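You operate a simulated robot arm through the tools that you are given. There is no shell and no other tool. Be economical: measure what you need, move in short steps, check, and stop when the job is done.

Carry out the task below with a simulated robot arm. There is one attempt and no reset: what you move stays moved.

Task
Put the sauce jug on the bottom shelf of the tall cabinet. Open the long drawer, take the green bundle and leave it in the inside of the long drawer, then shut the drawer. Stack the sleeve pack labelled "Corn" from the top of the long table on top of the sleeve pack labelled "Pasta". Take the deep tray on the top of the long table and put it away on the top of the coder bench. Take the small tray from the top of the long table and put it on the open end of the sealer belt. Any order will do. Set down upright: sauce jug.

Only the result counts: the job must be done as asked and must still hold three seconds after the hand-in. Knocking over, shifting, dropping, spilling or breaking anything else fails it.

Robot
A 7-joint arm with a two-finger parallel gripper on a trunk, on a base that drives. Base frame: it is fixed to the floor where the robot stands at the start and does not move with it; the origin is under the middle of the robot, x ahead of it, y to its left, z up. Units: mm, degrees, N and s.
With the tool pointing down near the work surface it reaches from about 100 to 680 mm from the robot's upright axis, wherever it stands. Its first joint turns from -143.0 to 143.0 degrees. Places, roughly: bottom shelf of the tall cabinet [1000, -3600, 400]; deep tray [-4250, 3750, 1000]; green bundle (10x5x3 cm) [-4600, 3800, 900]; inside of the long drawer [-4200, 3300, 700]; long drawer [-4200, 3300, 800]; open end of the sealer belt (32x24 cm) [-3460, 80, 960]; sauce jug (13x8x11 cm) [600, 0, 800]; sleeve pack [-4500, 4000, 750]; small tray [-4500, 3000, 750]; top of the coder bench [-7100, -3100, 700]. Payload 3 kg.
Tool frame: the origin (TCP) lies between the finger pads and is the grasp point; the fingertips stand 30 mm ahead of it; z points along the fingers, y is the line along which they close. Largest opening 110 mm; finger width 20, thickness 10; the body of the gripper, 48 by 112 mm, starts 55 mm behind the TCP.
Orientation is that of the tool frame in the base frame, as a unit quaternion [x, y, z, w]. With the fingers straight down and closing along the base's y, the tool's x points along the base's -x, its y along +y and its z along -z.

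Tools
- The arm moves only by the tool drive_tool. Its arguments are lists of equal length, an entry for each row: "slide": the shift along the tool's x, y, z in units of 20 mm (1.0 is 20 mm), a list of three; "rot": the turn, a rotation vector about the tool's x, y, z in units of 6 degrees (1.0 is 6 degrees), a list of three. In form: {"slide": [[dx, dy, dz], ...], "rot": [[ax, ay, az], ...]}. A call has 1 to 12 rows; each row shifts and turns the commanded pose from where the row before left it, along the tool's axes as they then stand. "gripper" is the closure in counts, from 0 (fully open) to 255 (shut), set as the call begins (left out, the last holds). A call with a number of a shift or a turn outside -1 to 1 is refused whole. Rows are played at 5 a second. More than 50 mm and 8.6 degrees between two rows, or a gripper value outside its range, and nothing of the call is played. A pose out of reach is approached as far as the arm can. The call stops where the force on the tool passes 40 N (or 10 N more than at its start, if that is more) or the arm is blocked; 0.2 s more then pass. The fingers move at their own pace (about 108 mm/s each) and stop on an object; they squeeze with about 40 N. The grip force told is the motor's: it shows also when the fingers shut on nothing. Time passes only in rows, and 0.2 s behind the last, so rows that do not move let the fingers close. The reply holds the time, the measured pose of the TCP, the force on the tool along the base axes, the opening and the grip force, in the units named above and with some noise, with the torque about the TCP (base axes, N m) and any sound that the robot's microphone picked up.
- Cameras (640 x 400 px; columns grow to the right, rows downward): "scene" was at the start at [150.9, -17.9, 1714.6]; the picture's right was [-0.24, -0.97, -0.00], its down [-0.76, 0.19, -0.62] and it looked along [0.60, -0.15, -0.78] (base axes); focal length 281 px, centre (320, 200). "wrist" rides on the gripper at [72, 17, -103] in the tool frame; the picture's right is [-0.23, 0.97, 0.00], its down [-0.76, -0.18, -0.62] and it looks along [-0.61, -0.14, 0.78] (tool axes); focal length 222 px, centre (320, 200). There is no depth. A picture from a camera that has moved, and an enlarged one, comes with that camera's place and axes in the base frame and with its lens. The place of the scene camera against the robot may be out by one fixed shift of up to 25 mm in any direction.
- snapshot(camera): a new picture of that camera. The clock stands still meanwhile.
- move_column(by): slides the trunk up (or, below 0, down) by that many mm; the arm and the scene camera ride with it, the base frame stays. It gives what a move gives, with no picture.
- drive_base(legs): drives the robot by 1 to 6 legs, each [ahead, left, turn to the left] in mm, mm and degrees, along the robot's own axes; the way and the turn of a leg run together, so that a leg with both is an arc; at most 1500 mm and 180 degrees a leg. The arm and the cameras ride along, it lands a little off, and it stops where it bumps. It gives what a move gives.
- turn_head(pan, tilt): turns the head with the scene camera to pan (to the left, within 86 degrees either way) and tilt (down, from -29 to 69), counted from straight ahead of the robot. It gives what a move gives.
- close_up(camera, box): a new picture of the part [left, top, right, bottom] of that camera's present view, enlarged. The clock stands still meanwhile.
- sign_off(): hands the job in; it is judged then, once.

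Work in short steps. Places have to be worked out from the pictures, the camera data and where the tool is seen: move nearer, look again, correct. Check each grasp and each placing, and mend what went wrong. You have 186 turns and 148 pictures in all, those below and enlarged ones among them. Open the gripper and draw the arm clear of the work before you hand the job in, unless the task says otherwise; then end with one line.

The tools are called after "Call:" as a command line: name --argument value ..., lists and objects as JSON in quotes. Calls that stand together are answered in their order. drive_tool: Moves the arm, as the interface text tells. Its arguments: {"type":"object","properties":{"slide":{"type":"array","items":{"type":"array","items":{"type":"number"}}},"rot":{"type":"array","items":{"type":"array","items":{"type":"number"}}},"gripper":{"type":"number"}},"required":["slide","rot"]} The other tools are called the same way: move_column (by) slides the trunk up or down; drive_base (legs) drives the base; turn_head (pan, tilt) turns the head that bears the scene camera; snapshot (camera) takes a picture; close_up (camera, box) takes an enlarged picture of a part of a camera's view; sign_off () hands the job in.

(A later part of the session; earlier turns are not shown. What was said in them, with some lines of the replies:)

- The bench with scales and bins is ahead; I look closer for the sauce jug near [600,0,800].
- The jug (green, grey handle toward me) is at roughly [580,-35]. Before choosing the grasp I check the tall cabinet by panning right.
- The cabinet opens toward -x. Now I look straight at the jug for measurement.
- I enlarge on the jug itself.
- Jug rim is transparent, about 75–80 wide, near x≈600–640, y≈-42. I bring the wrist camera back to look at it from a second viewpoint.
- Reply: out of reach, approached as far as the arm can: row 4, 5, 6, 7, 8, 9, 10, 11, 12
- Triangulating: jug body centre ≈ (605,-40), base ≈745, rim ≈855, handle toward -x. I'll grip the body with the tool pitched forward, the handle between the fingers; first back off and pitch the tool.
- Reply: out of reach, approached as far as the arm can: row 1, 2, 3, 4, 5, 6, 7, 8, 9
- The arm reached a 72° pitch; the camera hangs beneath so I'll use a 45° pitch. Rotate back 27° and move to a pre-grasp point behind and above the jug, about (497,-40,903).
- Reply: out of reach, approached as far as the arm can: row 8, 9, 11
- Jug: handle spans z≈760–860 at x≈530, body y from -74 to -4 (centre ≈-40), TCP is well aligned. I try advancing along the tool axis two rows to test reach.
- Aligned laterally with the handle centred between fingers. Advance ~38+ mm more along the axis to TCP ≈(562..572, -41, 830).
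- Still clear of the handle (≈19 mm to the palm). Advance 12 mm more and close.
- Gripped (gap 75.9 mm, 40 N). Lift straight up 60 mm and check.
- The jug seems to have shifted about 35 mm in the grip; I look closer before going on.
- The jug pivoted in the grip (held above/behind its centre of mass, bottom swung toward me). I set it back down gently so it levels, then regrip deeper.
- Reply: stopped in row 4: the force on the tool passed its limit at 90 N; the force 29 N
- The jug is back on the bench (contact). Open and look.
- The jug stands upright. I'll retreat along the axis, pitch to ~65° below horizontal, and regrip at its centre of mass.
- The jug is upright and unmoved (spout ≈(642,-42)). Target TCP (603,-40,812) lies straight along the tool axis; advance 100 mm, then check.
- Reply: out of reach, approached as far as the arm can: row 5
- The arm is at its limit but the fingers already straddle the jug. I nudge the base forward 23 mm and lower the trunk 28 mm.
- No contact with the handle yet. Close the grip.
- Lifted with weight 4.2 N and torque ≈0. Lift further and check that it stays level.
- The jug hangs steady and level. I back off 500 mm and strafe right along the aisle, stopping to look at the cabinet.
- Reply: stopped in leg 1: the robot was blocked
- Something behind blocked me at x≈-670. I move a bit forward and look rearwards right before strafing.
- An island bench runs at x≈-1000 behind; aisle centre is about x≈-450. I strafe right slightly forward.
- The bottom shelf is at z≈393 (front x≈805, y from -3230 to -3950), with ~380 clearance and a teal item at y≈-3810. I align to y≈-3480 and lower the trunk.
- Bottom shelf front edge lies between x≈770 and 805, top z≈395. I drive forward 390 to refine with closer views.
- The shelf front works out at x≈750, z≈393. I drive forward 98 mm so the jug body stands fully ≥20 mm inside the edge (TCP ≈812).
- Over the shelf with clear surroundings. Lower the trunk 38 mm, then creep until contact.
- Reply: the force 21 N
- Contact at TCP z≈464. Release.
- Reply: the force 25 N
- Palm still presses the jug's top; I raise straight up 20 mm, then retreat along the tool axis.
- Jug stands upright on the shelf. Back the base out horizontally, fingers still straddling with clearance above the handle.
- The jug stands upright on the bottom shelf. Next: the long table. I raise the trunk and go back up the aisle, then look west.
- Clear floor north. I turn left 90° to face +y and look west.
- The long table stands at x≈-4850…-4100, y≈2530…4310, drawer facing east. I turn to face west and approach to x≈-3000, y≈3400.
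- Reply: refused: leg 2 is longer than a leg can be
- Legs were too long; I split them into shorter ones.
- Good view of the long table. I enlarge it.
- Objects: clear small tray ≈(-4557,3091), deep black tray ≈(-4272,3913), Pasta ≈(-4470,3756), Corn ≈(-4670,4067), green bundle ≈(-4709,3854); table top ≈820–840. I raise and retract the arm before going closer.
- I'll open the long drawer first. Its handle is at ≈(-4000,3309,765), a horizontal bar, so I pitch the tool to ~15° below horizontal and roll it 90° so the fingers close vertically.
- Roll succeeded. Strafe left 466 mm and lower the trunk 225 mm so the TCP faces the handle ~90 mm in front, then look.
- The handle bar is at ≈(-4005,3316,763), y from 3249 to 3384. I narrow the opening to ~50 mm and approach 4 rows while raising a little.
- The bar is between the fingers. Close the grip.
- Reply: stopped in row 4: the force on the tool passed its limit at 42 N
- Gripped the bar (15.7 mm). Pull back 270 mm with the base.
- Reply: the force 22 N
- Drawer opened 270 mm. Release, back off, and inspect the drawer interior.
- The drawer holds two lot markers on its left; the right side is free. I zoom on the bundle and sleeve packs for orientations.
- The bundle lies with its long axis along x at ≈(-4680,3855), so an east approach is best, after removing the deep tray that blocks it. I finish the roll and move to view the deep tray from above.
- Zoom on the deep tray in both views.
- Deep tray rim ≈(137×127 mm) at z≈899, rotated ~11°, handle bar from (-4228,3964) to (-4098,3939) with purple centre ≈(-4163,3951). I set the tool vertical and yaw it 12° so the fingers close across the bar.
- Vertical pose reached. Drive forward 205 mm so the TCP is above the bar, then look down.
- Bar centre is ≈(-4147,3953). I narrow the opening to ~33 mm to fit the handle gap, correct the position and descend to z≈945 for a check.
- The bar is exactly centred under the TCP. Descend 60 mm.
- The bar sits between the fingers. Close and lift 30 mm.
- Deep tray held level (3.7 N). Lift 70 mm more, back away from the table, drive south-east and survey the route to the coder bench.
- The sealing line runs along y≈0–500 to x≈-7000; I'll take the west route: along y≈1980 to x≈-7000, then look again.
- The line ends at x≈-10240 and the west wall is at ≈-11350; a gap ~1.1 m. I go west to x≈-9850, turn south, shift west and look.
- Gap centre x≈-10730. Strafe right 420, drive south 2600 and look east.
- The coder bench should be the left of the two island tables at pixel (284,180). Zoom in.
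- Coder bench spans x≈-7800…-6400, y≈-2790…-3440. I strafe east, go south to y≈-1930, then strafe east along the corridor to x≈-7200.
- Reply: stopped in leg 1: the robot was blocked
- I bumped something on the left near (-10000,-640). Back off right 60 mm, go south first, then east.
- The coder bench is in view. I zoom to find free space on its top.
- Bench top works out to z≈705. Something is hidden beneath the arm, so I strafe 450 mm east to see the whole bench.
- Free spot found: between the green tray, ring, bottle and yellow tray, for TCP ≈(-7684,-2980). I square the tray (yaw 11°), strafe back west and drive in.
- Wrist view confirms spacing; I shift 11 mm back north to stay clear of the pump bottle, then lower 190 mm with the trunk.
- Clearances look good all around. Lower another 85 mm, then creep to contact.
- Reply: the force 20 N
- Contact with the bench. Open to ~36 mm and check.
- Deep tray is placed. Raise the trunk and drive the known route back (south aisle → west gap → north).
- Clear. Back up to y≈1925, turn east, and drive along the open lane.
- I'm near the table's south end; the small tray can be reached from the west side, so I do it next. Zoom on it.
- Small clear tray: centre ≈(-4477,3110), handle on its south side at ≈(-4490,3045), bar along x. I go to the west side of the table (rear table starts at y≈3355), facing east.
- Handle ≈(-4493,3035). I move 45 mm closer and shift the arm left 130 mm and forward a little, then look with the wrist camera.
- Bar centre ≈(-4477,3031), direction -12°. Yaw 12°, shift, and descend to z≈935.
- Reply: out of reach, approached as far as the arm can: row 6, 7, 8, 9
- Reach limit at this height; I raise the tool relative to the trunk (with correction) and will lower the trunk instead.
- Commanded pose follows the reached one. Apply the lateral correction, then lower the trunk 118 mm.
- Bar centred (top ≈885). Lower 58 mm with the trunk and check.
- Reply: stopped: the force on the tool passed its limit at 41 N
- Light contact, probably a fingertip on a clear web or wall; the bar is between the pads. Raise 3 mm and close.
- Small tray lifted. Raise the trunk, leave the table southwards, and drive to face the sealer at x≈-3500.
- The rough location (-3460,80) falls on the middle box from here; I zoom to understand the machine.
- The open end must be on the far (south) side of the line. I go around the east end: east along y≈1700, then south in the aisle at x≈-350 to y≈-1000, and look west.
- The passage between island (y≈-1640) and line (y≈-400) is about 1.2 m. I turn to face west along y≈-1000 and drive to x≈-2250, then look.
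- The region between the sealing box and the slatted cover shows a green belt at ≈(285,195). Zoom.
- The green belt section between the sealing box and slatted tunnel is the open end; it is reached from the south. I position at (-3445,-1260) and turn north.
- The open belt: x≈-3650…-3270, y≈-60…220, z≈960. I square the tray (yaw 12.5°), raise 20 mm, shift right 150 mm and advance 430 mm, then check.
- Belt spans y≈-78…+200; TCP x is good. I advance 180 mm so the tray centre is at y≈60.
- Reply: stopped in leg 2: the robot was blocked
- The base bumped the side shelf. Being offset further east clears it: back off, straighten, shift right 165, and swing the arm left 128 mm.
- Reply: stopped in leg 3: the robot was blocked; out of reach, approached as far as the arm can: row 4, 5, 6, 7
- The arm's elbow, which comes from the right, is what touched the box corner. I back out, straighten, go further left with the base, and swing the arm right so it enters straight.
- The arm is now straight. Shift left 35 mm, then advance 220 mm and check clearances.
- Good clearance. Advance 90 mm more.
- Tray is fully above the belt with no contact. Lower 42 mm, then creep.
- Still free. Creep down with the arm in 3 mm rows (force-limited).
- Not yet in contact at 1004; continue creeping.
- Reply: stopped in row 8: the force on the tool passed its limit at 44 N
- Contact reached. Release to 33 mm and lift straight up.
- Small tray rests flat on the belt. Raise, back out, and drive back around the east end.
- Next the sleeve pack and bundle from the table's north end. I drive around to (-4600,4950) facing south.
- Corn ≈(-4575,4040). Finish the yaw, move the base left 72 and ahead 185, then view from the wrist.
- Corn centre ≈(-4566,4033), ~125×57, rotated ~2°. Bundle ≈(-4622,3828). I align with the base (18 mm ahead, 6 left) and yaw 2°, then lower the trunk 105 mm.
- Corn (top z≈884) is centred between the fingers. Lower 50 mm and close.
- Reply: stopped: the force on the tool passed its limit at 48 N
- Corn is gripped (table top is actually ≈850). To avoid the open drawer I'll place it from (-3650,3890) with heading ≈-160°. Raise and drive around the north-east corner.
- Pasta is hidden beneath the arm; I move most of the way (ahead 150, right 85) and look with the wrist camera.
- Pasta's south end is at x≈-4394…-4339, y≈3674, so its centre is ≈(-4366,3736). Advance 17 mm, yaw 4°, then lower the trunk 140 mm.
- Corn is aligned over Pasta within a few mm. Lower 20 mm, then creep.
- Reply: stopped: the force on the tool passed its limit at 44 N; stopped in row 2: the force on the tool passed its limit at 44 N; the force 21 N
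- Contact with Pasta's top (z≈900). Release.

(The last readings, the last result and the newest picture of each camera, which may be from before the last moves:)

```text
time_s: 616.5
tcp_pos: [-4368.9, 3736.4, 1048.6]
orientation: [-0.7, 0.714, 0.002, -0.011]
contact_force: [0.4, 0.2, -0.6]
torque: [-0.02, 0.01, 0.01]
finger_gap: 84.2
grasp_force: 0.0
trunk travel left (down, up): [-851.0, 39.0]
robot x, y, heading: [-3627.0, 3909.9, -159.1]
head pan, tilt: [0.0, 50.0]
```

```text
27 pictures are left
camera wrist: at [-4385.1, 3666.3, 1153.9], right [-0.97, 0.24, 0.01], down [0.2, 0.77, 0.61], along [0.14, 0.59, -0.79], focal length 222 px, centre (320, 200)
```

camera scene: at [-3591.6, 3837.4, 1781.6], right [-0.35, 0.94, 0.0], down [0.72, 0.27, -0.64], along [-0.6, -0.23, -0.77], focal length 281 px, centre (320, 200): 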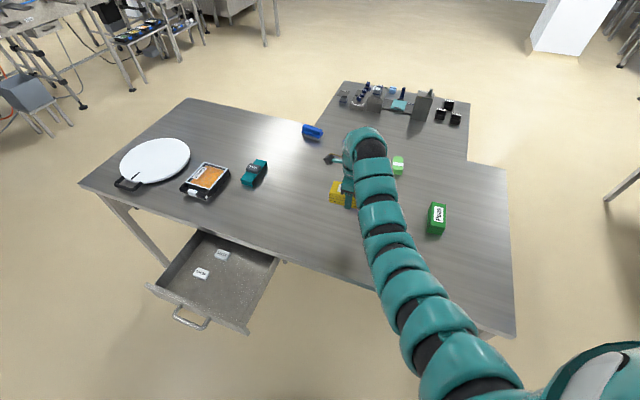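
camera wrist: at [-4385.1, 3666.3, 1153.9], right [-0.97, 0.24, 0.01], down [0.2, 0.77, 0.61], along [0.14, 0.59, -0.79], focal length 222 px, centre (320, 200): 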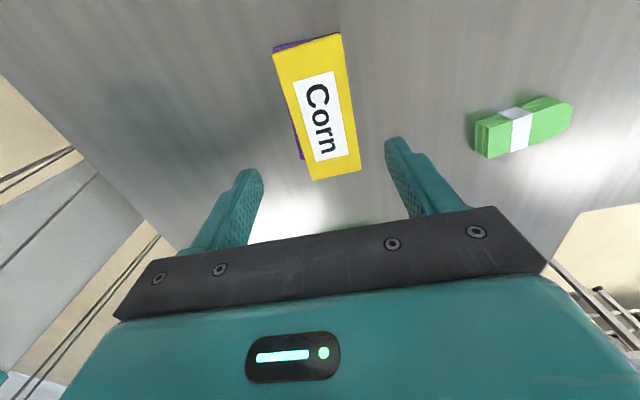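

Corn rests squarely on Pasta. Next the bundle at ≈(-4609,3825): raise, go back around to the north end, and re-yaw the tool 25°.

Call:
move_column --by 39

Call:
drive_base --legs '[[-168, 64, 0], [-389, -1018, 0], [0, 0, 69.1], [0, -1056, 0], [300, 0, 0]]'

Call:
drive_tool --slide '[[0, 0, 0], [0, 0, 0], [0, 0, 0], [0, 0, 0], [0, 0, 0]]' --rot '[[0, 0, -0.84], [0, 0, -0.84], [0, 0, -0.84], [0, 0, -0.84], [0, 0, -0.84]]' --gripper 0

Call:
snapshot --camera "wrist"

```text
time_s: 617.3
tcp_pos: [-4368.4, 3738.1, 1088.1]
orientation: [-0.701, 0.713, 0.001, -0.01]
contact_force: [-0.3, -0.1, -1.0]
torque: [0.01, 0.0, -0.01]
finger_gap: 84.1
grasp_force: 0.0
trunk travel left (down, up): [-890.0, 0.0]
robot x, y, heading: [-3629.1, 3910.6, -159.1]
head pan, tilt: [0.0, 50.0]
```

```text
time_s: 633.7
tcp_pos: [-4620.5, 3959.1, 1087.8]
orientation: [0.981, -0.194, 0.004, 0.01]
contact_force: [0.0, 0.2, 0.4]
torque: [0.02, -0.01, 0.01]
finger_gap: 84.4
grasp_force: 0.1
trunk travel left (down, up): [-890.0, 0.0]
robot x, y, heading: [-4514.7, 4714.9, -90.8]
head pan, tilt: [0.0, 50.0]
```

```text
time_s: 634.9
tcp_pos: [-4618.9, 3958.8, 1088.3]
orientation: [1.0, 0.025, 0.002, 0.011]
contact_force: [-0.3, 0.0, 0.8]
torque: [-0.02, 0.01, 0.02]
finger_gap: 109.9
grasp_force: 0.0
trunk travel left (down, up): [-890.0, 0.0]
robot x, y, heading: [-4517.9, 4713.9, -90.6]
head pan, tilt: [0.0, 50.0]
```

```text
26 pictures are left
camera wrist: at [-4547.3, 3949.2, 1192.4], right [-0.18, -0.98, 0.02], down [-0.77, 0.15, 0.62], along [-0.61, 0.09, -0.79], focal length 222 px, centre (320, 200)
```

wrist: 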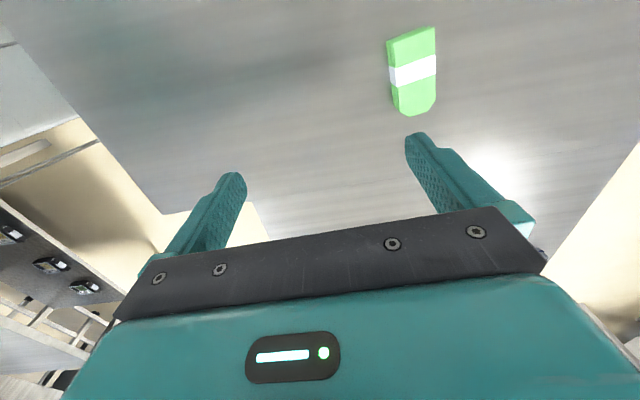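

Bundle centre ≈(-4615,3839), rotated ~6°. I test extending the arm 50 mm forward (plus small yaw).

Call:
drive_tool --slide '[[0.1, 0.8, 0], [0.1, 0.8, 0], [0, 0.9, 0]]' --rot '[[0, 0, -0.25], [0, 0, -0.25], [0, 0, 0]]'

```text
time_s: 635.7
tcp_pos: [-4612.6, 3919.1, 1088.9]
orientation: [0.999, 0.051, 0.002, 0.01]
contact_force: [-0.5, 0.2, 0.7]
torque: [0.0, 0.03, -0.03]
finger_gap: 109.8
grasp_force: 0.0
out of reach, approached as far as the arm can: row 3
trunk travel left (down, up): [-890.0, 0.0]
robot x, y, heading: [-4514.3, 4712.4, -90.5]
head pan, tilt: [0.0, 50.0]
```

Reached 793 mm ahead. Drive the base 80 mm closer (≈314 mm from the edge), then lower the trunk 130 and check.

Call:
drive_base --legs '[[80, 0, 0]]'

Call:
move_column --by -130

Call:
snapshot --camera "wrist"

```text
time_s: 636.8
tcp_pos: [-4614.2, 3837.6, 1089.4]
orientation: [0.999, 0.052, 0.003, 0.011]
contact_force: [0.4, -0.6, -0.5]
torque: [0.04, 0.02, -0.03]
finger_gap: 110.1
grasp_force: 0.1
trunk travel left (down, up): [-890.0, 0.0]
robot x, y, heading: [-4515.7, 4631.5, -91.0]
head pan, tilt: [0.0, 50.0]
```

```text
time_s: 638.4
tcp_pos: [-4614.3, 3839.4, 959.9]
orientation: [0.999, 0.052, 0.002, 0.011]
contact_force: [0.7, -0.2, 0.6]
torque: [-0.01, 0.02, 0.02]
finger_gap: 110.0
grasp_force: 0.1
trunk travel left (down, up): [-760.0, 130.0]
robot x, y, heading: [-4515.1, 4633.4, -90.8]
head pan, tilt: [0.0, 50.0]
```

```text
25 pictures are left
camera wrist: at [-4540.7, 3832.4, 1063.7], right [-0.13, -0.99, 0.02], down [-0.78, 0.11, 0.62], along [-0.61, 0.06, -0.79], focal length 222 px, centre (320, 200)
```

wrist: 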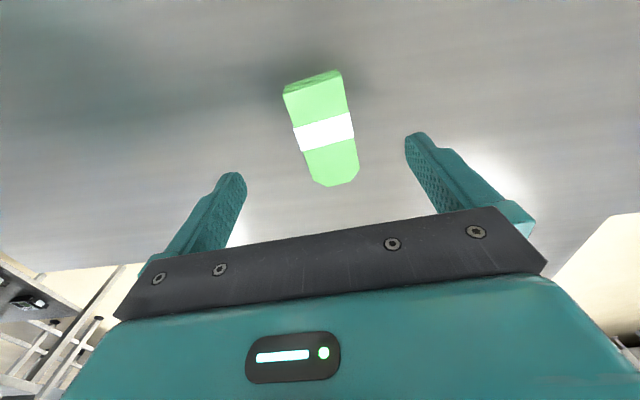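

Centred. Lower 73 mm and grip.

Call:
move_column --by -73

Call:
drive_tool --slide '[[0, 0, 0], [0, 0, 0], [0, 0, 0], [0, 0, 0]]' --rot '[[0, 0, 0], [0, 0, 0], [0, 0, 0], [0, 0, 0]]' --gripper 255

Call:
move_column --by 80

Call:
snapshot --camera "wrist"

```text
time_s: 639.5
tcp_pos: [-4613.2, 3838.6, 886.7]
orientation: [0.999, 0.052, 0.002, 0.011]
contact_force: [-0.4, -0.2, -0.1]
torque: [0.0, -0.01, -0.01]
finger_gap: 110.0
grasp_force: 0.1
trunk travel left (down, up): [-687.0, 203.0]
robot x, y, heading: [-4515.6, 4634.2, -91.0]
head pan, tilt: [0.0, 50.0]
```

```text
time_s: 640.5
tcp_pos: [-4613.1, 3839.2, 886.4]
orientation: [0.999, 0.051, 0.003, 0.011]
contact_force: [-1.0, -0.5, 1.4]
torque: [0.03, -0.03, 0.05]
finger_gap: 47.1
grasp_force: 39.9
trunk travel left (down, up): [-687.0, 203.0]
robot x, y, heading: [-4512.8, 4634.5, -90.6]
head pan, tilt: [0.0, 50.0]
```

```text
time_s: 641.6
tcp_pos: [-4614.2, 3839.4, 964.5]
orientation: [0.999, 0.051, 0.002, 0.011]
contact_force: [-0.2, 1.0, -1.2]
torque: [0.04, -0.05, -0.02]
finger_gap: 47.3
grasp_force: 39.6
trunk travel left (down, up): [-767.0, 123.0]
robot x, y, heading: [-4512.8, 4632.1, -90.8]
head pan, tilt: [0.0, 50.0]
```

```text
24 pictures are left
camera wrist: at [-4540.8, 3832.1, 1070.0], right [-0.13, -0.99, 0.02], down [-0.78, 0.11, 0.62], along [-0.61, 0.06, -0.79], focal length 222 px, centre (320, 200)
```

wrist: 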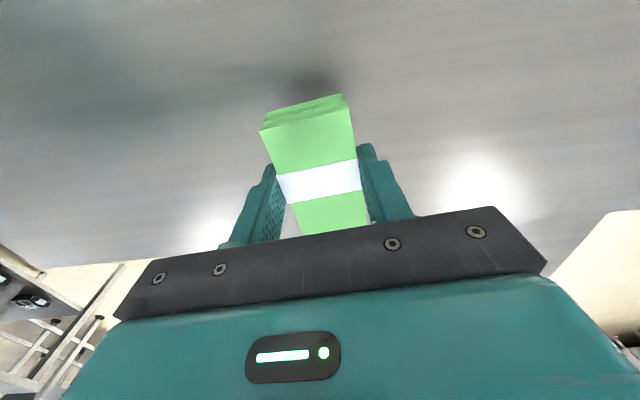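

Bundle gripped (47 mm). Raise, drive around to the east side so the TCP ends above the drawer's free right part, ≈(-3890,3385).

Call:
move_column --by 123

Call:
drive_base --legs '[[-350, 0, 0], [0, 0, -89.2], [-1415, 0, 0], [0, 1300, 0], [0, 380, 0]]'

Call:
turn_head --pan 0 --tilt 52

Call:
snapshot --camera "scene"

Call:
snapshot --camera "wrist"

```text
time_s: 643.2
tcp_pos: [-4614.7, 3839.6, 1089.0]
orientation: [0.999, 0.051, 0.002, 0.01]
contact_force: [-0.5, 0.1, -1.4]
torque: [0.0, -0.06, 0.0]
finger_gap: 47.2
grasp_force: 39.5
trunk travel left (down, up): [-890.0, 0.0]
robot x, y, heading: [-4517.4, 4634.0, -90.6]
head pan, tilt: [0.0, 50.0]
```

```text
time_s: 664.1
tcp_pos: [-3942.8, 3369.6, 1088.7]
orientation: [0.739, -0.674, -0.007, 0.009]
contact_force: [-0.5, 0.1, -0.7]
torque: [0.0, 0.05, 0.03]
finger_gap: 46.9
grasp_force: 39.8
trunk travel left (down, up): [-890.0, 0.0]
robot x, y, heading: [-3149.6, 3261.5, 178.8]
head pan, tilt: [0.0, 50.0]
```

```text
time_s: 664.7
tcp_pos: [-3942.3, 3370.5, 1089.2]
orientation: [0.739, -0.674, -0.006, 0.009]
contact_force: [0.7, 0.4, 0.7]
torque: [-0.01, 0.03, -0.03]
finger_gap: 46.6
grasp_force: 39.7
trunk travel left (down, up): [-890.0, 0.0]
robot x, y, heading: [-3146.6, 3262.9, 179.0]
head pan, tilt: [0.0, 52.0]
```

```text
23 pictures are left
camera scene: at [-3307.2, 3265.5, 1778.5], right [0.02, 1.0, 0.0], down [0.79, -0.02, -0.62], along [-0.62, 0.01, -0.79], focal length 281 px, centre (320, 200)
```

scene: 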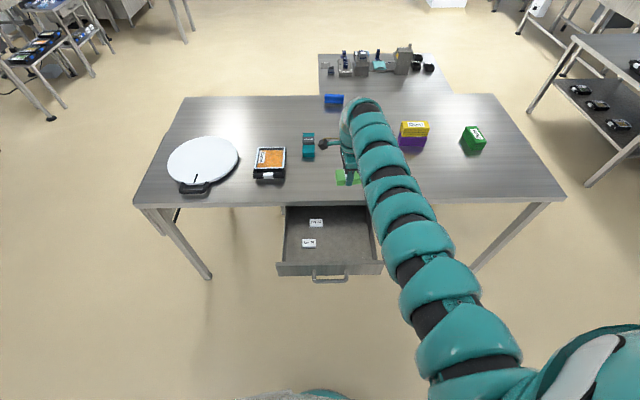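

```text
22 pictures are left
camera wrist: at [-3950.7, 3297.7, 1193.2], right [-0.99, 0.14, 0.02], down [0.12, 0.78, 0.62], along [0.07, 0.61, -0.79], focal length 222 px, centre (320, 200)
```

wrist: 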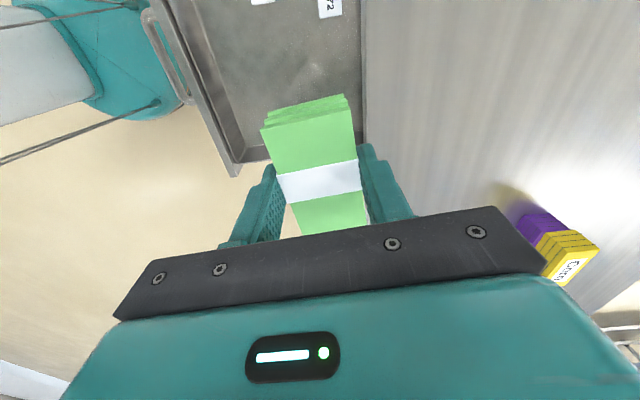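

Drawer interior spans x≈-4005…-3775 and y up to ≈3470. Shift back 57 and right 11 mm, then lower the trunk 200 and check.

Call:
drive_base --legs '[[-57, -11, 0]]'

Call:
move_column --by -190

Call:
snapshot --camera "wrist"

```text
time_s: 665.7
tcp_pos: [-3883.0, 3380.4, 1091.5]
orientation: [0.737, -0.675, -0.007, 0.01]
contact_force: [-0.7, 0.3, 0.2]
torque: [-0.02, 0.01, 0.03]
finger_gap: 47.1
grasp_force: 40.2
trunk travel left (down, up): [-890.0, 0.0]
robot x, y, heading: [-3091.9, 3269.4, 178.8]
head pan, tilt: [0.0, 52.0]
```

```text
time_s: 667.8
tcp_pos: [-3884.3, 3380.2, 900.5]
orientation: [0.738, -0.675, -0.007, 0.009]
contact_force: [-0.6, 0.3, -0.3]
torque: [0.01, 0.01, 0.02]
finger_gap: 47.1
grasp_force: 40.7
trunk travel left (down, up): [-700.0, 190.0]
robot x, y, heading: [-3091.9, 3271.8, 178.9]
head pan, tilt: [0.0, 52.0]
```

```text
21 pictures are left
camera wrist: at [-3893.6, 3307.9, 1003.6], right [-0.99, 0.14, 0.02], down [0.12, 0.78, 0.62], along [0.07, 0.61, -0.79], focal length 222 px, centre (320, 200)
```

wrist: 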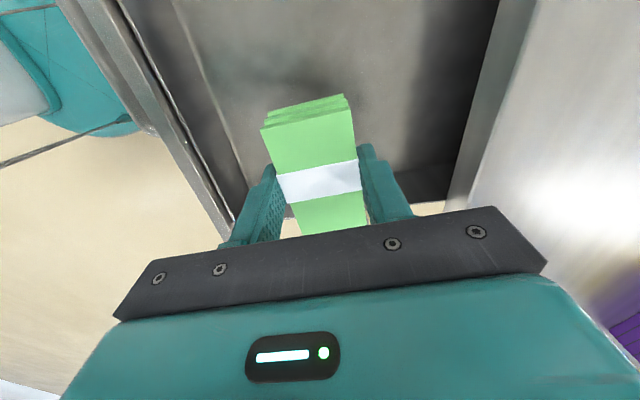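

The bundle's north end is ~25 mm from the drawer wall; I shift 18 mm left for margin, lower 80 more and creep.

Call:
drive_base --legs '[[0, 18, 0]]'

Call:
move_column --by -75

Call:
move_column --by -25

```text
time_s: 668.5
tcp_pos: [-3886.3, 3361.1, 898.7]
orientation: [0.739, -0.674, -0.006, 0.008]
contact_force: [0.0, -0.5, -0.9]
torque: [0.05, 0.01, -0.01]
finger_gap: 47.0
grasp_force: 40.2
trunk travel left (down, up): [-700.0, 190.0]
robot x, y, heading: [-3093.1, 3252.8, 178.6]
head pan, tilt: [0.0, 52.0]
```

```text
time_s: 669.7
tcp_pos: [-3885.0, 3361.7, 824.5]
orientation: [0.738, -0.674, -0.006, 0.01]
contact_force: [-0.2, -0.5, -0.5]
torque: [-0.03, -0.02, -0.05]
finger_gap: 47.1
grasp_force: 39.9
trunk travel left (down, up): [-625.0, 265.0]
robot x, y, heading: [-3094.1, 3253.2, 179.0]
head pan, tilt: [0.0, 52.0]
```

```text
time_s: 670.4
tcp_pos: [-3885.2, 3362.7, 800.5]
orientation: [0.738, -0.674, -0.007, 0.009]
contact_force: [-0.3, -0.2, -1.3]
torque: [-0.01, 0.0, 0.03]
finger_gap: 47.2
grasp_force: 40.2
trunk travel left (down, up): [-600.0, 290.0]
robot x, y, heading: [-3093.0, 3254.8, 179.0]
head pan, tilt: [0.0, 52.0]
```

No contact yet at 800; lower further in small steps.

Call:
move_column --by -20

Call:
move_column --by -20

```text
time_s: 671.0
tcp_pos: [-3886.8, 3362.6, 779.7]
orientation: [0.739, -0.674, -0.006, 0.009]
contact_force: [0.3, -0.2, -0.9]
torque: [0.02, -0.02, 0.03]
finger_gap: 47.0
grasp_force: 40.2
trunk travel left (down, up): [-580.0, 310.0]
robot x, y, heading: [-3096.0, 3254.9, 178.6]
head pan, tilt: [0.0, 52.0]
```

```text
time_s: 671.7
tcp_pos: [-3885.7, 3362.4, 766.0]
orientation: [0.738, -0.674, -0.01, 0.012]
contact_force: [-3.5, 0.0, 34.5]
torque: [0.18, -0.73, 0.0]
finger_gap: 47.1
grasp_force: 40.5
trunk travel left (down, up): [-560.0, 330.0]
robot x, y, heading: [-3091.4, 3254.4, 178.8]
head pan, tilt: [0.0, 52.0]
```

Contact at 766 on the drawer floor. Raise 3 mm, open, and lift out.

Call:
move_column --by 4

Call:
drive_tool --slide '[[0, 0, 0], [0, 0, 0], [0, 0, 0]]' --rot '[[0, 0, 0], [0, 0, 0], [0, 0, 0]]' --gripper 80

Call:
move_column --by 200

Call:
snapshot --camera "wrist"

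```text
time_s: 672.2
tcp_pos: [-3884.2, 3361.6, 764.4]
orientation: [0.738, -0.674, -0.006, 0.01]
contact_force: [-1.3, 0.7, 22.9]
torque: [0.18, -0.49, 0.05]
finger_gap: 47.2
grasp_force: 40.4
trunk travel left (down, up): [-564.0, 326.0]
robot x, y, heading: [-3092.1, 3252.0, 178.8]
head pan, tilt: [0.0, 52.0]
```

```text
time_s: 673.0
tcp_pos: [-3886.1, 3361.2, 762.4]
orientation: [0.738, -0.675, -0.005, 0.009]
contact_force: [-0.8, -0.3, -0.3]
torque: [-0.02, -0.03, 0.0]
finger_gap: 75.5
grasp_force: 0.2
trunk travel left (down, up): [-564.0, 326.0]
robot x, y, heading: [-3097.6, 3253.7, 178.9]
head pan, tilt: [0.0, 52.0]
```

```text
time_s: 675.2
tcp_pos: [-3885.0, 3362.3, 963.7]
orientation: [0.738, -0.675, -0.006, 0.008]
contact_force: [-0.1, 0.5, 0.4]
torque: [0.01, -0.01, 0.0]
finger_gap: 75.5
grasp_force: 0.1
trunk travel left (down, up): [-764.0, 126.0]
robot x, y, heading: [-3092.8, 3252.4, 178.7]
head pan, tilt: [0.0, 52.0]
```

```text
20 pictures are left
camera wrist: at [-3894.0, 3289.6, 1067.4], right [-0.99, 0.14, 0.02], down [0.12, 0.78, 0.62], along [0.07, 0.61, -0.79], focal length 222 px, centre (320, 200)
```

wrist: 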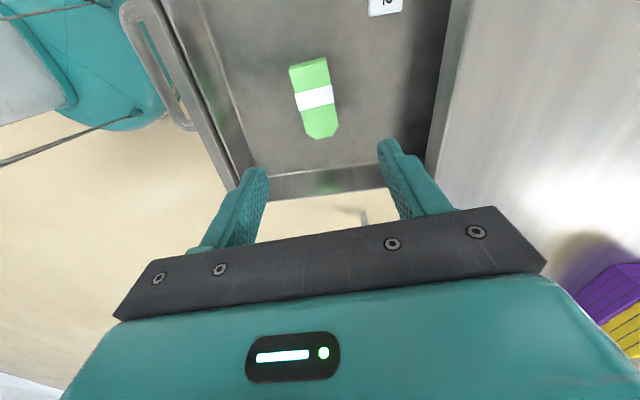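

The bundle lies in the drawer. Now close it the way I opened it: pitch the tool forward ~75° (about tool x) so the fingers close vertically on the handle.

Call:
drive_base --legs '[[-160, 0, 1]]'

Call:
drive_tool --slide '[[0, 0, 0], [0, 0, 0], [0, 0, 0], [0, 0, 0], [0, 0, 0], [0, 0, 0], [0, 0, 0], [0, 0, 0], [0, 0, 0], [0, 0, 0], [0, 0, 0], [0, 0, 0]]' --rot '[[-1, 0, 0], [-1, 0, 0], [-1, 0, 0], [-1, 0, 0], [-1, 0, 0], [-1, 0, 0], [-1, 0, 0], [-1, 0, 0], [-1, 0, 0], [-1, 0, 0], [-1, 0, 0], [-1, 0, 0]]' --gripper 139

Call:
snapshot --camera "scene"

```text
time_s: 676.6
tcp_pos: [-3725.0, 3345.6, 964.3]
orientation: [0.744, -0.668, -0.007, 0.009]
contact_force: [0.6, 0.5, 0.9]
torque: [-0.01, 0.0, 0.01]
finger_gap: 75.3
grasp_force: 0.1
trunk travel left (down, up): [-764.0, 126.0]
robot x, y, heading: [-2932.9, 3248.0, 179.8]
head pan, tilt: [0.0, 52.0]
```

```text
time_s: 679.2
tcp_pos: [-3727.0, 3345.4, 962.0]
orientation: [0.597, -0.537, -0.397, 0.444]
contact_force: [-0.3, -0.1, 0.4]
torque: [0.01, 0.0, -0.02]
finger_gap: 50.2
grasp_force: 0.1
trunk travel left (down, up): [-764.0, 126.0]
robot x, y, heading: [-2932.9, 3247.9, 179.8]
head pan, tilt: [0.0, 52.0]
```

```text
19 pictures are left
camera scene: at [-3088.7, 3252.8, 1652.5], right [0.0, 1.0, 0.0], down [0.79, 0.0, -0.62], along [-0.62, 0.0, -0.79], focal length 281 px, centre (320, 200)
```

scene: 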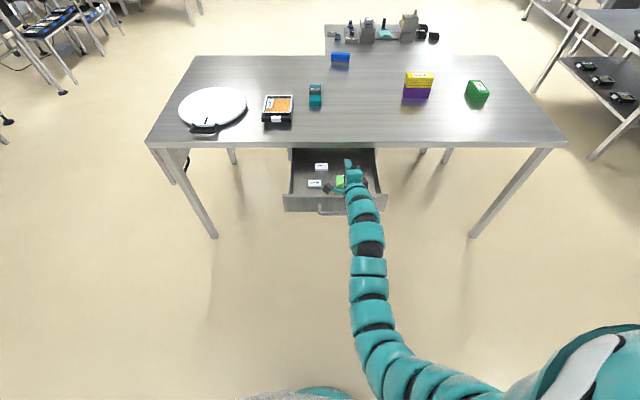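

Tool is horizontal. Back 88, left 30, lower the trunk 178 mm to face the handle (bar at ≈(-3705,3310,764)), and look.

Call:
drive_base --legs '[[-90, 28, 0]]'

Call:
move_column --by -178

Call:
snapshot --camera "wrist"

```text
time_s: 680.4
tcp_pos: [-3634.9, 3317.1, 964.1]
orientation: [0.596, -0.536, -0.398, 0.446]
contact_force: [0.3, -0.9, 0.0]
torque: [0.01, 0.0, -0.01]
finger_gap: 50.0
grasp_force: 0.2
trunk travel left (down, up): [-764.0, 126.0]
robot x, y, heading: [-2842.7, 3221.6, 179.8]
head pan, tilt: [0.0, 52.0]
```

```text
time_s: 682.3
tcp_pos: [-3634.3, 3316.6, 785.6]
orientation: [0.596, -0.537, -0.398, 0.445]
contact_force: [-0.5, -0.5, -0.9]
torque: [0.0, 0.0, 0.01]
finger_gap: 50.2
grasp_force: 0.1
trunk travel left (down, up): [-586.0, 304.0]
robot x, y, heading: [-2842.6, 3224.7, 179.9]
head pan, tilt: [0.0, 52.0]
```

```text
18 pictures are left
camera wrist: at [-3534.8, 3256.0, 831.9], right [-0.3, 0.2, 0.93], down [0.56, 0.83, 0.01], along [-0.77, 0.53, -0.36], focal length 222 px, centre (320, 200)
```

wrist: 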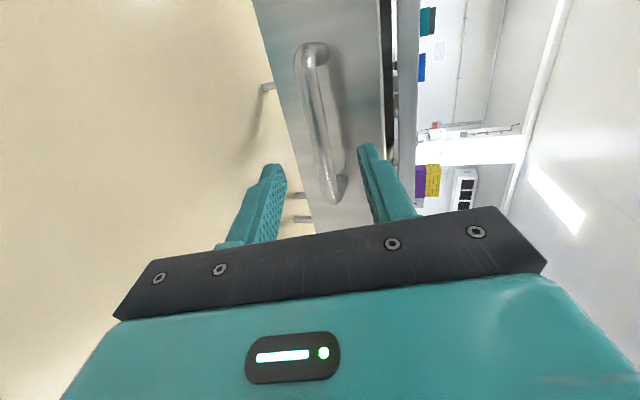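

Bar aligned. Advance 70 mm, then close on it.

Call:
drive_tool --slide '[[0, 0, 0.9], [0, 0, 0.9], [0, 0, 0.9], [0, 0, 0.8]]' --rot '[[0, 0, 0], [0, 0, 0], [0, 0, 0], [0, 0, 0]]'

Call:
drive_tool --slide '[[0, 0, 0], [0, 0, 0], [0, 0, 0]]' --rot '[[0, 0, 0], [0, 0, 0], [0, 0, 0]]' --gripper 255

```text
time_s: 683.3
tcp_pos: [-3703.5, 3309.8, 766.1]
orientation: [0.596, -0.537, -0.397, 0.446]
contact_force: [0.3, -0.3, -0.8]
torque: [0.01, 0.0, -0.02]
finger_gap: 50.1
grasp_force: 0.1
trunk travel left (down, up): [-586.0, 304.0]
robot x, y, heading: [-2844.0, 3225.3, 179.7]
head pan, tilt: [0.0, 52.0]
```

```text
time_s: 684.1
tcp_pos: [-3702.9, 3309.5, 765.3]
orientation: [0.596, -0.538, -0.397, 0.445]
contact_force: [1.8, 0.0, -5.5]
torque: [-0.98, -0.01, -0.17]
finger_gap: 16.0
grasp_force: 44.9
trunk travel left (down, up): [-586.0, 304.0]
robot x, y, heading: [-2843.5, 3225.8, 180.1]
head pan, tilt: [0.0, 52.0]
```

Gripped (16 mm). Push the drawer shut by driving ahead 275 mm.

Call:
drive_base --legs '[[265, 0, 0]]'

Call:
drive_base --legs '[[15, 0, 0]]'

Call:
snapshot --camera "scene"

Call:
snapshot --camera "wrist"

```text
time_s: 686.0
tcp_pos: [-3971.4, 3310.2, 764.7]
orientation: [0.598, -0.536, -0.396, 0.445]
contact_force: [-0.4, 5.5, -7.2]
torque: [-0.79, -0.02, -0.51]
finger_gap: 15.8
grasp_force: 45.2
trunk travel left (down, up): [-586.0, 304.0]
robot x, y, heading: [-3106.1, 3223.5, 179.8]
head pan, tilt: [0.0, 52.0]
```

```text
time_s: 686.8
tcp_pos: [-3982.5, 3310.4, 763.6]
orientation: [0.598, -0.537, -0.396, 0.444]
contact_force: [28.9, 2.3, -12.8]
torque: [-0.93, 0.09, -0.18]
finger_gap: 16.0
grasp_force: 45.2
trunk travel left (down, up): [-586.0, 304.0]
robot x, y, heading: [-3119.9, 3225.3, 180.1]
head pan, tilt: [0.0, 52.0]
```

```text
17 pictures are left
camera scene: at [-3278.2, 3225.0, 1474.5], right [0.0, 1.0, 0.0], down [0.79, 0.0, -0.62], along [-0.62, 0.0, -0.79], focal length 281 px, centre (320, 200)
```

scene: 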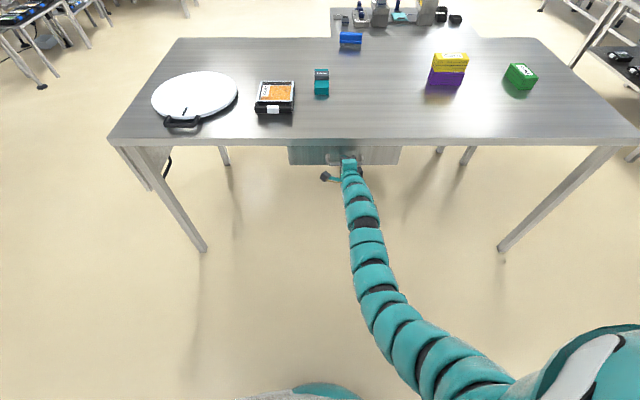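

```text
16 pictures are left
camera wrist: at [-3881.1, 3248.6, 810.5], right [-0.31, 0.2, 0.93], down [0.56, 0.83, 0.01], along [-0.77, 0.52, -0.37], focal length 222 px, centre (320, 200)
```

wrist: 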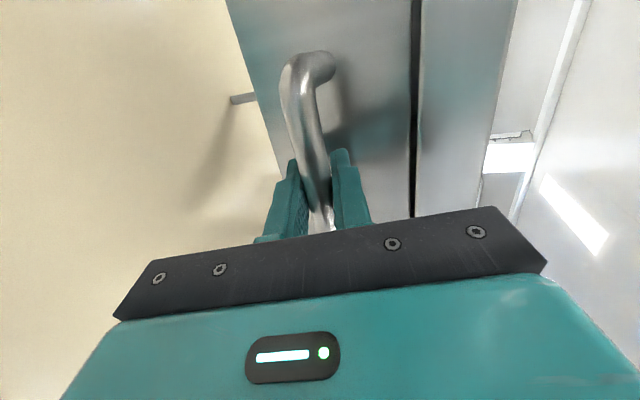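

Drawer is fully shut (29 N against the stop). Release, retreat along the tool axis, and back off.

Call:
drive_tool --slide '[[0, 0, 0], [0, 0, 0], [0, 0, 0], [0, 0, -1], [0, 0, -1], [0, 0, -1], [0, 0, -1]]' --rot '[[0, 0, 0], [0, 0, 0], [0, 0, 0], [0, 0, 0], [0, 0, 0], [0, 0, 0], [0, 0, 0]]' --gripper 120

Call:
drive_base --legs '[[-300, 0, 0]]'

Call:
close_up --camera "scene" --box '[230, 60, 520, 241]'

```text
time_s: 688.4
tcp_pos: [-3906.1, 3317.1, 787.6]
orientation: [0.598, -0.537, -0.396, 0.445]
contact_force: [0.2, 0.6, -0.2]
torque: [-0.01, -0.02, 0.01]
finger_gap: 58.1
grasp_force: 0.1
trunk travel left (down, up): [-586.0, 304.0]
robot x, y, heading: [-3120.4, 3225.6, 179.9]
head pan, tilt: [0.0, 52.0]
```

```text
time_s: 690.4
tcp_pos: [-3608.9, 3317.3, 788.8]
orientation: [0.598, -0.537, -0.396, 0.444]
contact_force: [-0.2, -0.5, 1.6]
torque: [-0.02, -0.01, -0.02]
finger_gap: 58.4
grasp_force: 0.0
trunk travel left (down, up): [-586.0, 304.0]
robot x, y, heading: [-2823.6, 3224.0, 180.1]
head pan, tilt: [0.0, 52.0]
```

```text
2.21 times, centred on (375, 150) of scene
camera zoom: at [-2981.9, 3224.0, 1474.6], right [0.0, 1.0, 0.0], down [0.79, 0.0, -0.62], along [-0.62, 0.0, -0.79], focal length 620 px, centre (199, 309)
```

zoom: 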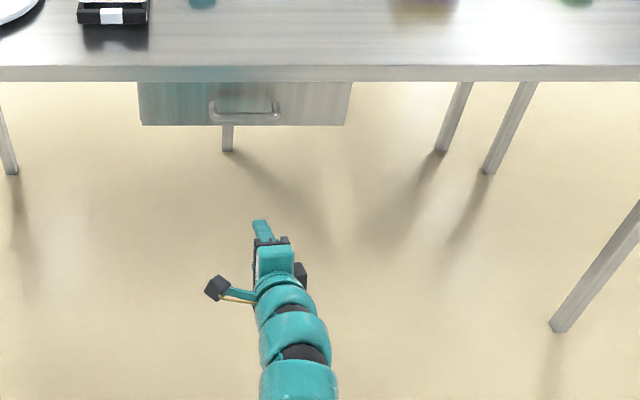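

The drawer is shut, Corn sits on Pasta, and the arm is clear. I open the gripper fully and take a last look at the stack.

Call:
drive_tool --slide '[[0, 0, 0], [0, 0, 0]]' --rot '[[0, 0, 0], [0, 0, 0]]' --gripper 0

Call:
turn_head --pan 15 --tilt 30

Call:
snapshot --camera "scene"

```text
time_s: 691.0
tcp_pos: [-3609.2, 3317.7, 787.1]
orientation: [0.598, -0.537, -0.396, 0.443]
contact_force: [0.1, 0.8, -0.5]
torque: [0.01, 0.0, 0.0]
finger_gap: 110.0
grasp_force: 0.0
trunk travel left (down, up): [-586.0, 304.0]
robot x, y, heading: [-2825.0, 3220.5, 179.8]
head pan, tilt: [0.0, 52.0]
```

```text
time_s: 691.9
tcp_pos: [-3609.8, 3317.2, 787.2]
orientation: [0.598, -0.537, -0.396, 0.444]
contact_force: [0.0, 0.5, 0.3]
torque: [0.01, -0.02, 0.03]
finger_gap: 109.8
grasp_force: 0.1
trunk travel left (down, up): [-586.0, 304.0]
robot x, y, heading: [-2823.5, 3222.6, 179.9]
head pan, tilt: [15.0, 30.0]
```

```text
14 pictures are left
camera scene: at [-2994.9, 3200.7, 1506.7], right [-0.26, 0.97, 0.0], down [0.48, 0.13, -0.87], along [-0.84, -0.22, -0.5], focal length 281 px, centre (320, 200)
```

scene: 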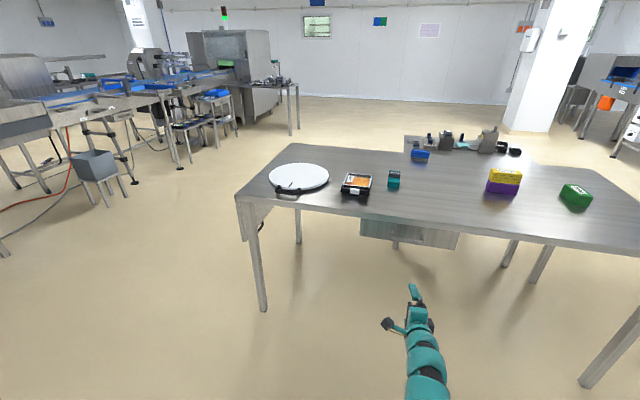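

All tasks are in their final state; gripper open and arm clear, so I hand in.

Call:
sign_off

```text
The job is handed in.
```

All five parts are done as asked and the job is handed in; on the first lift the jug tilted in the grip and was set back and regripped, I saw no spill, and the robot's base and arm were blocked by fixed equipment a few times without anything visibly moving.
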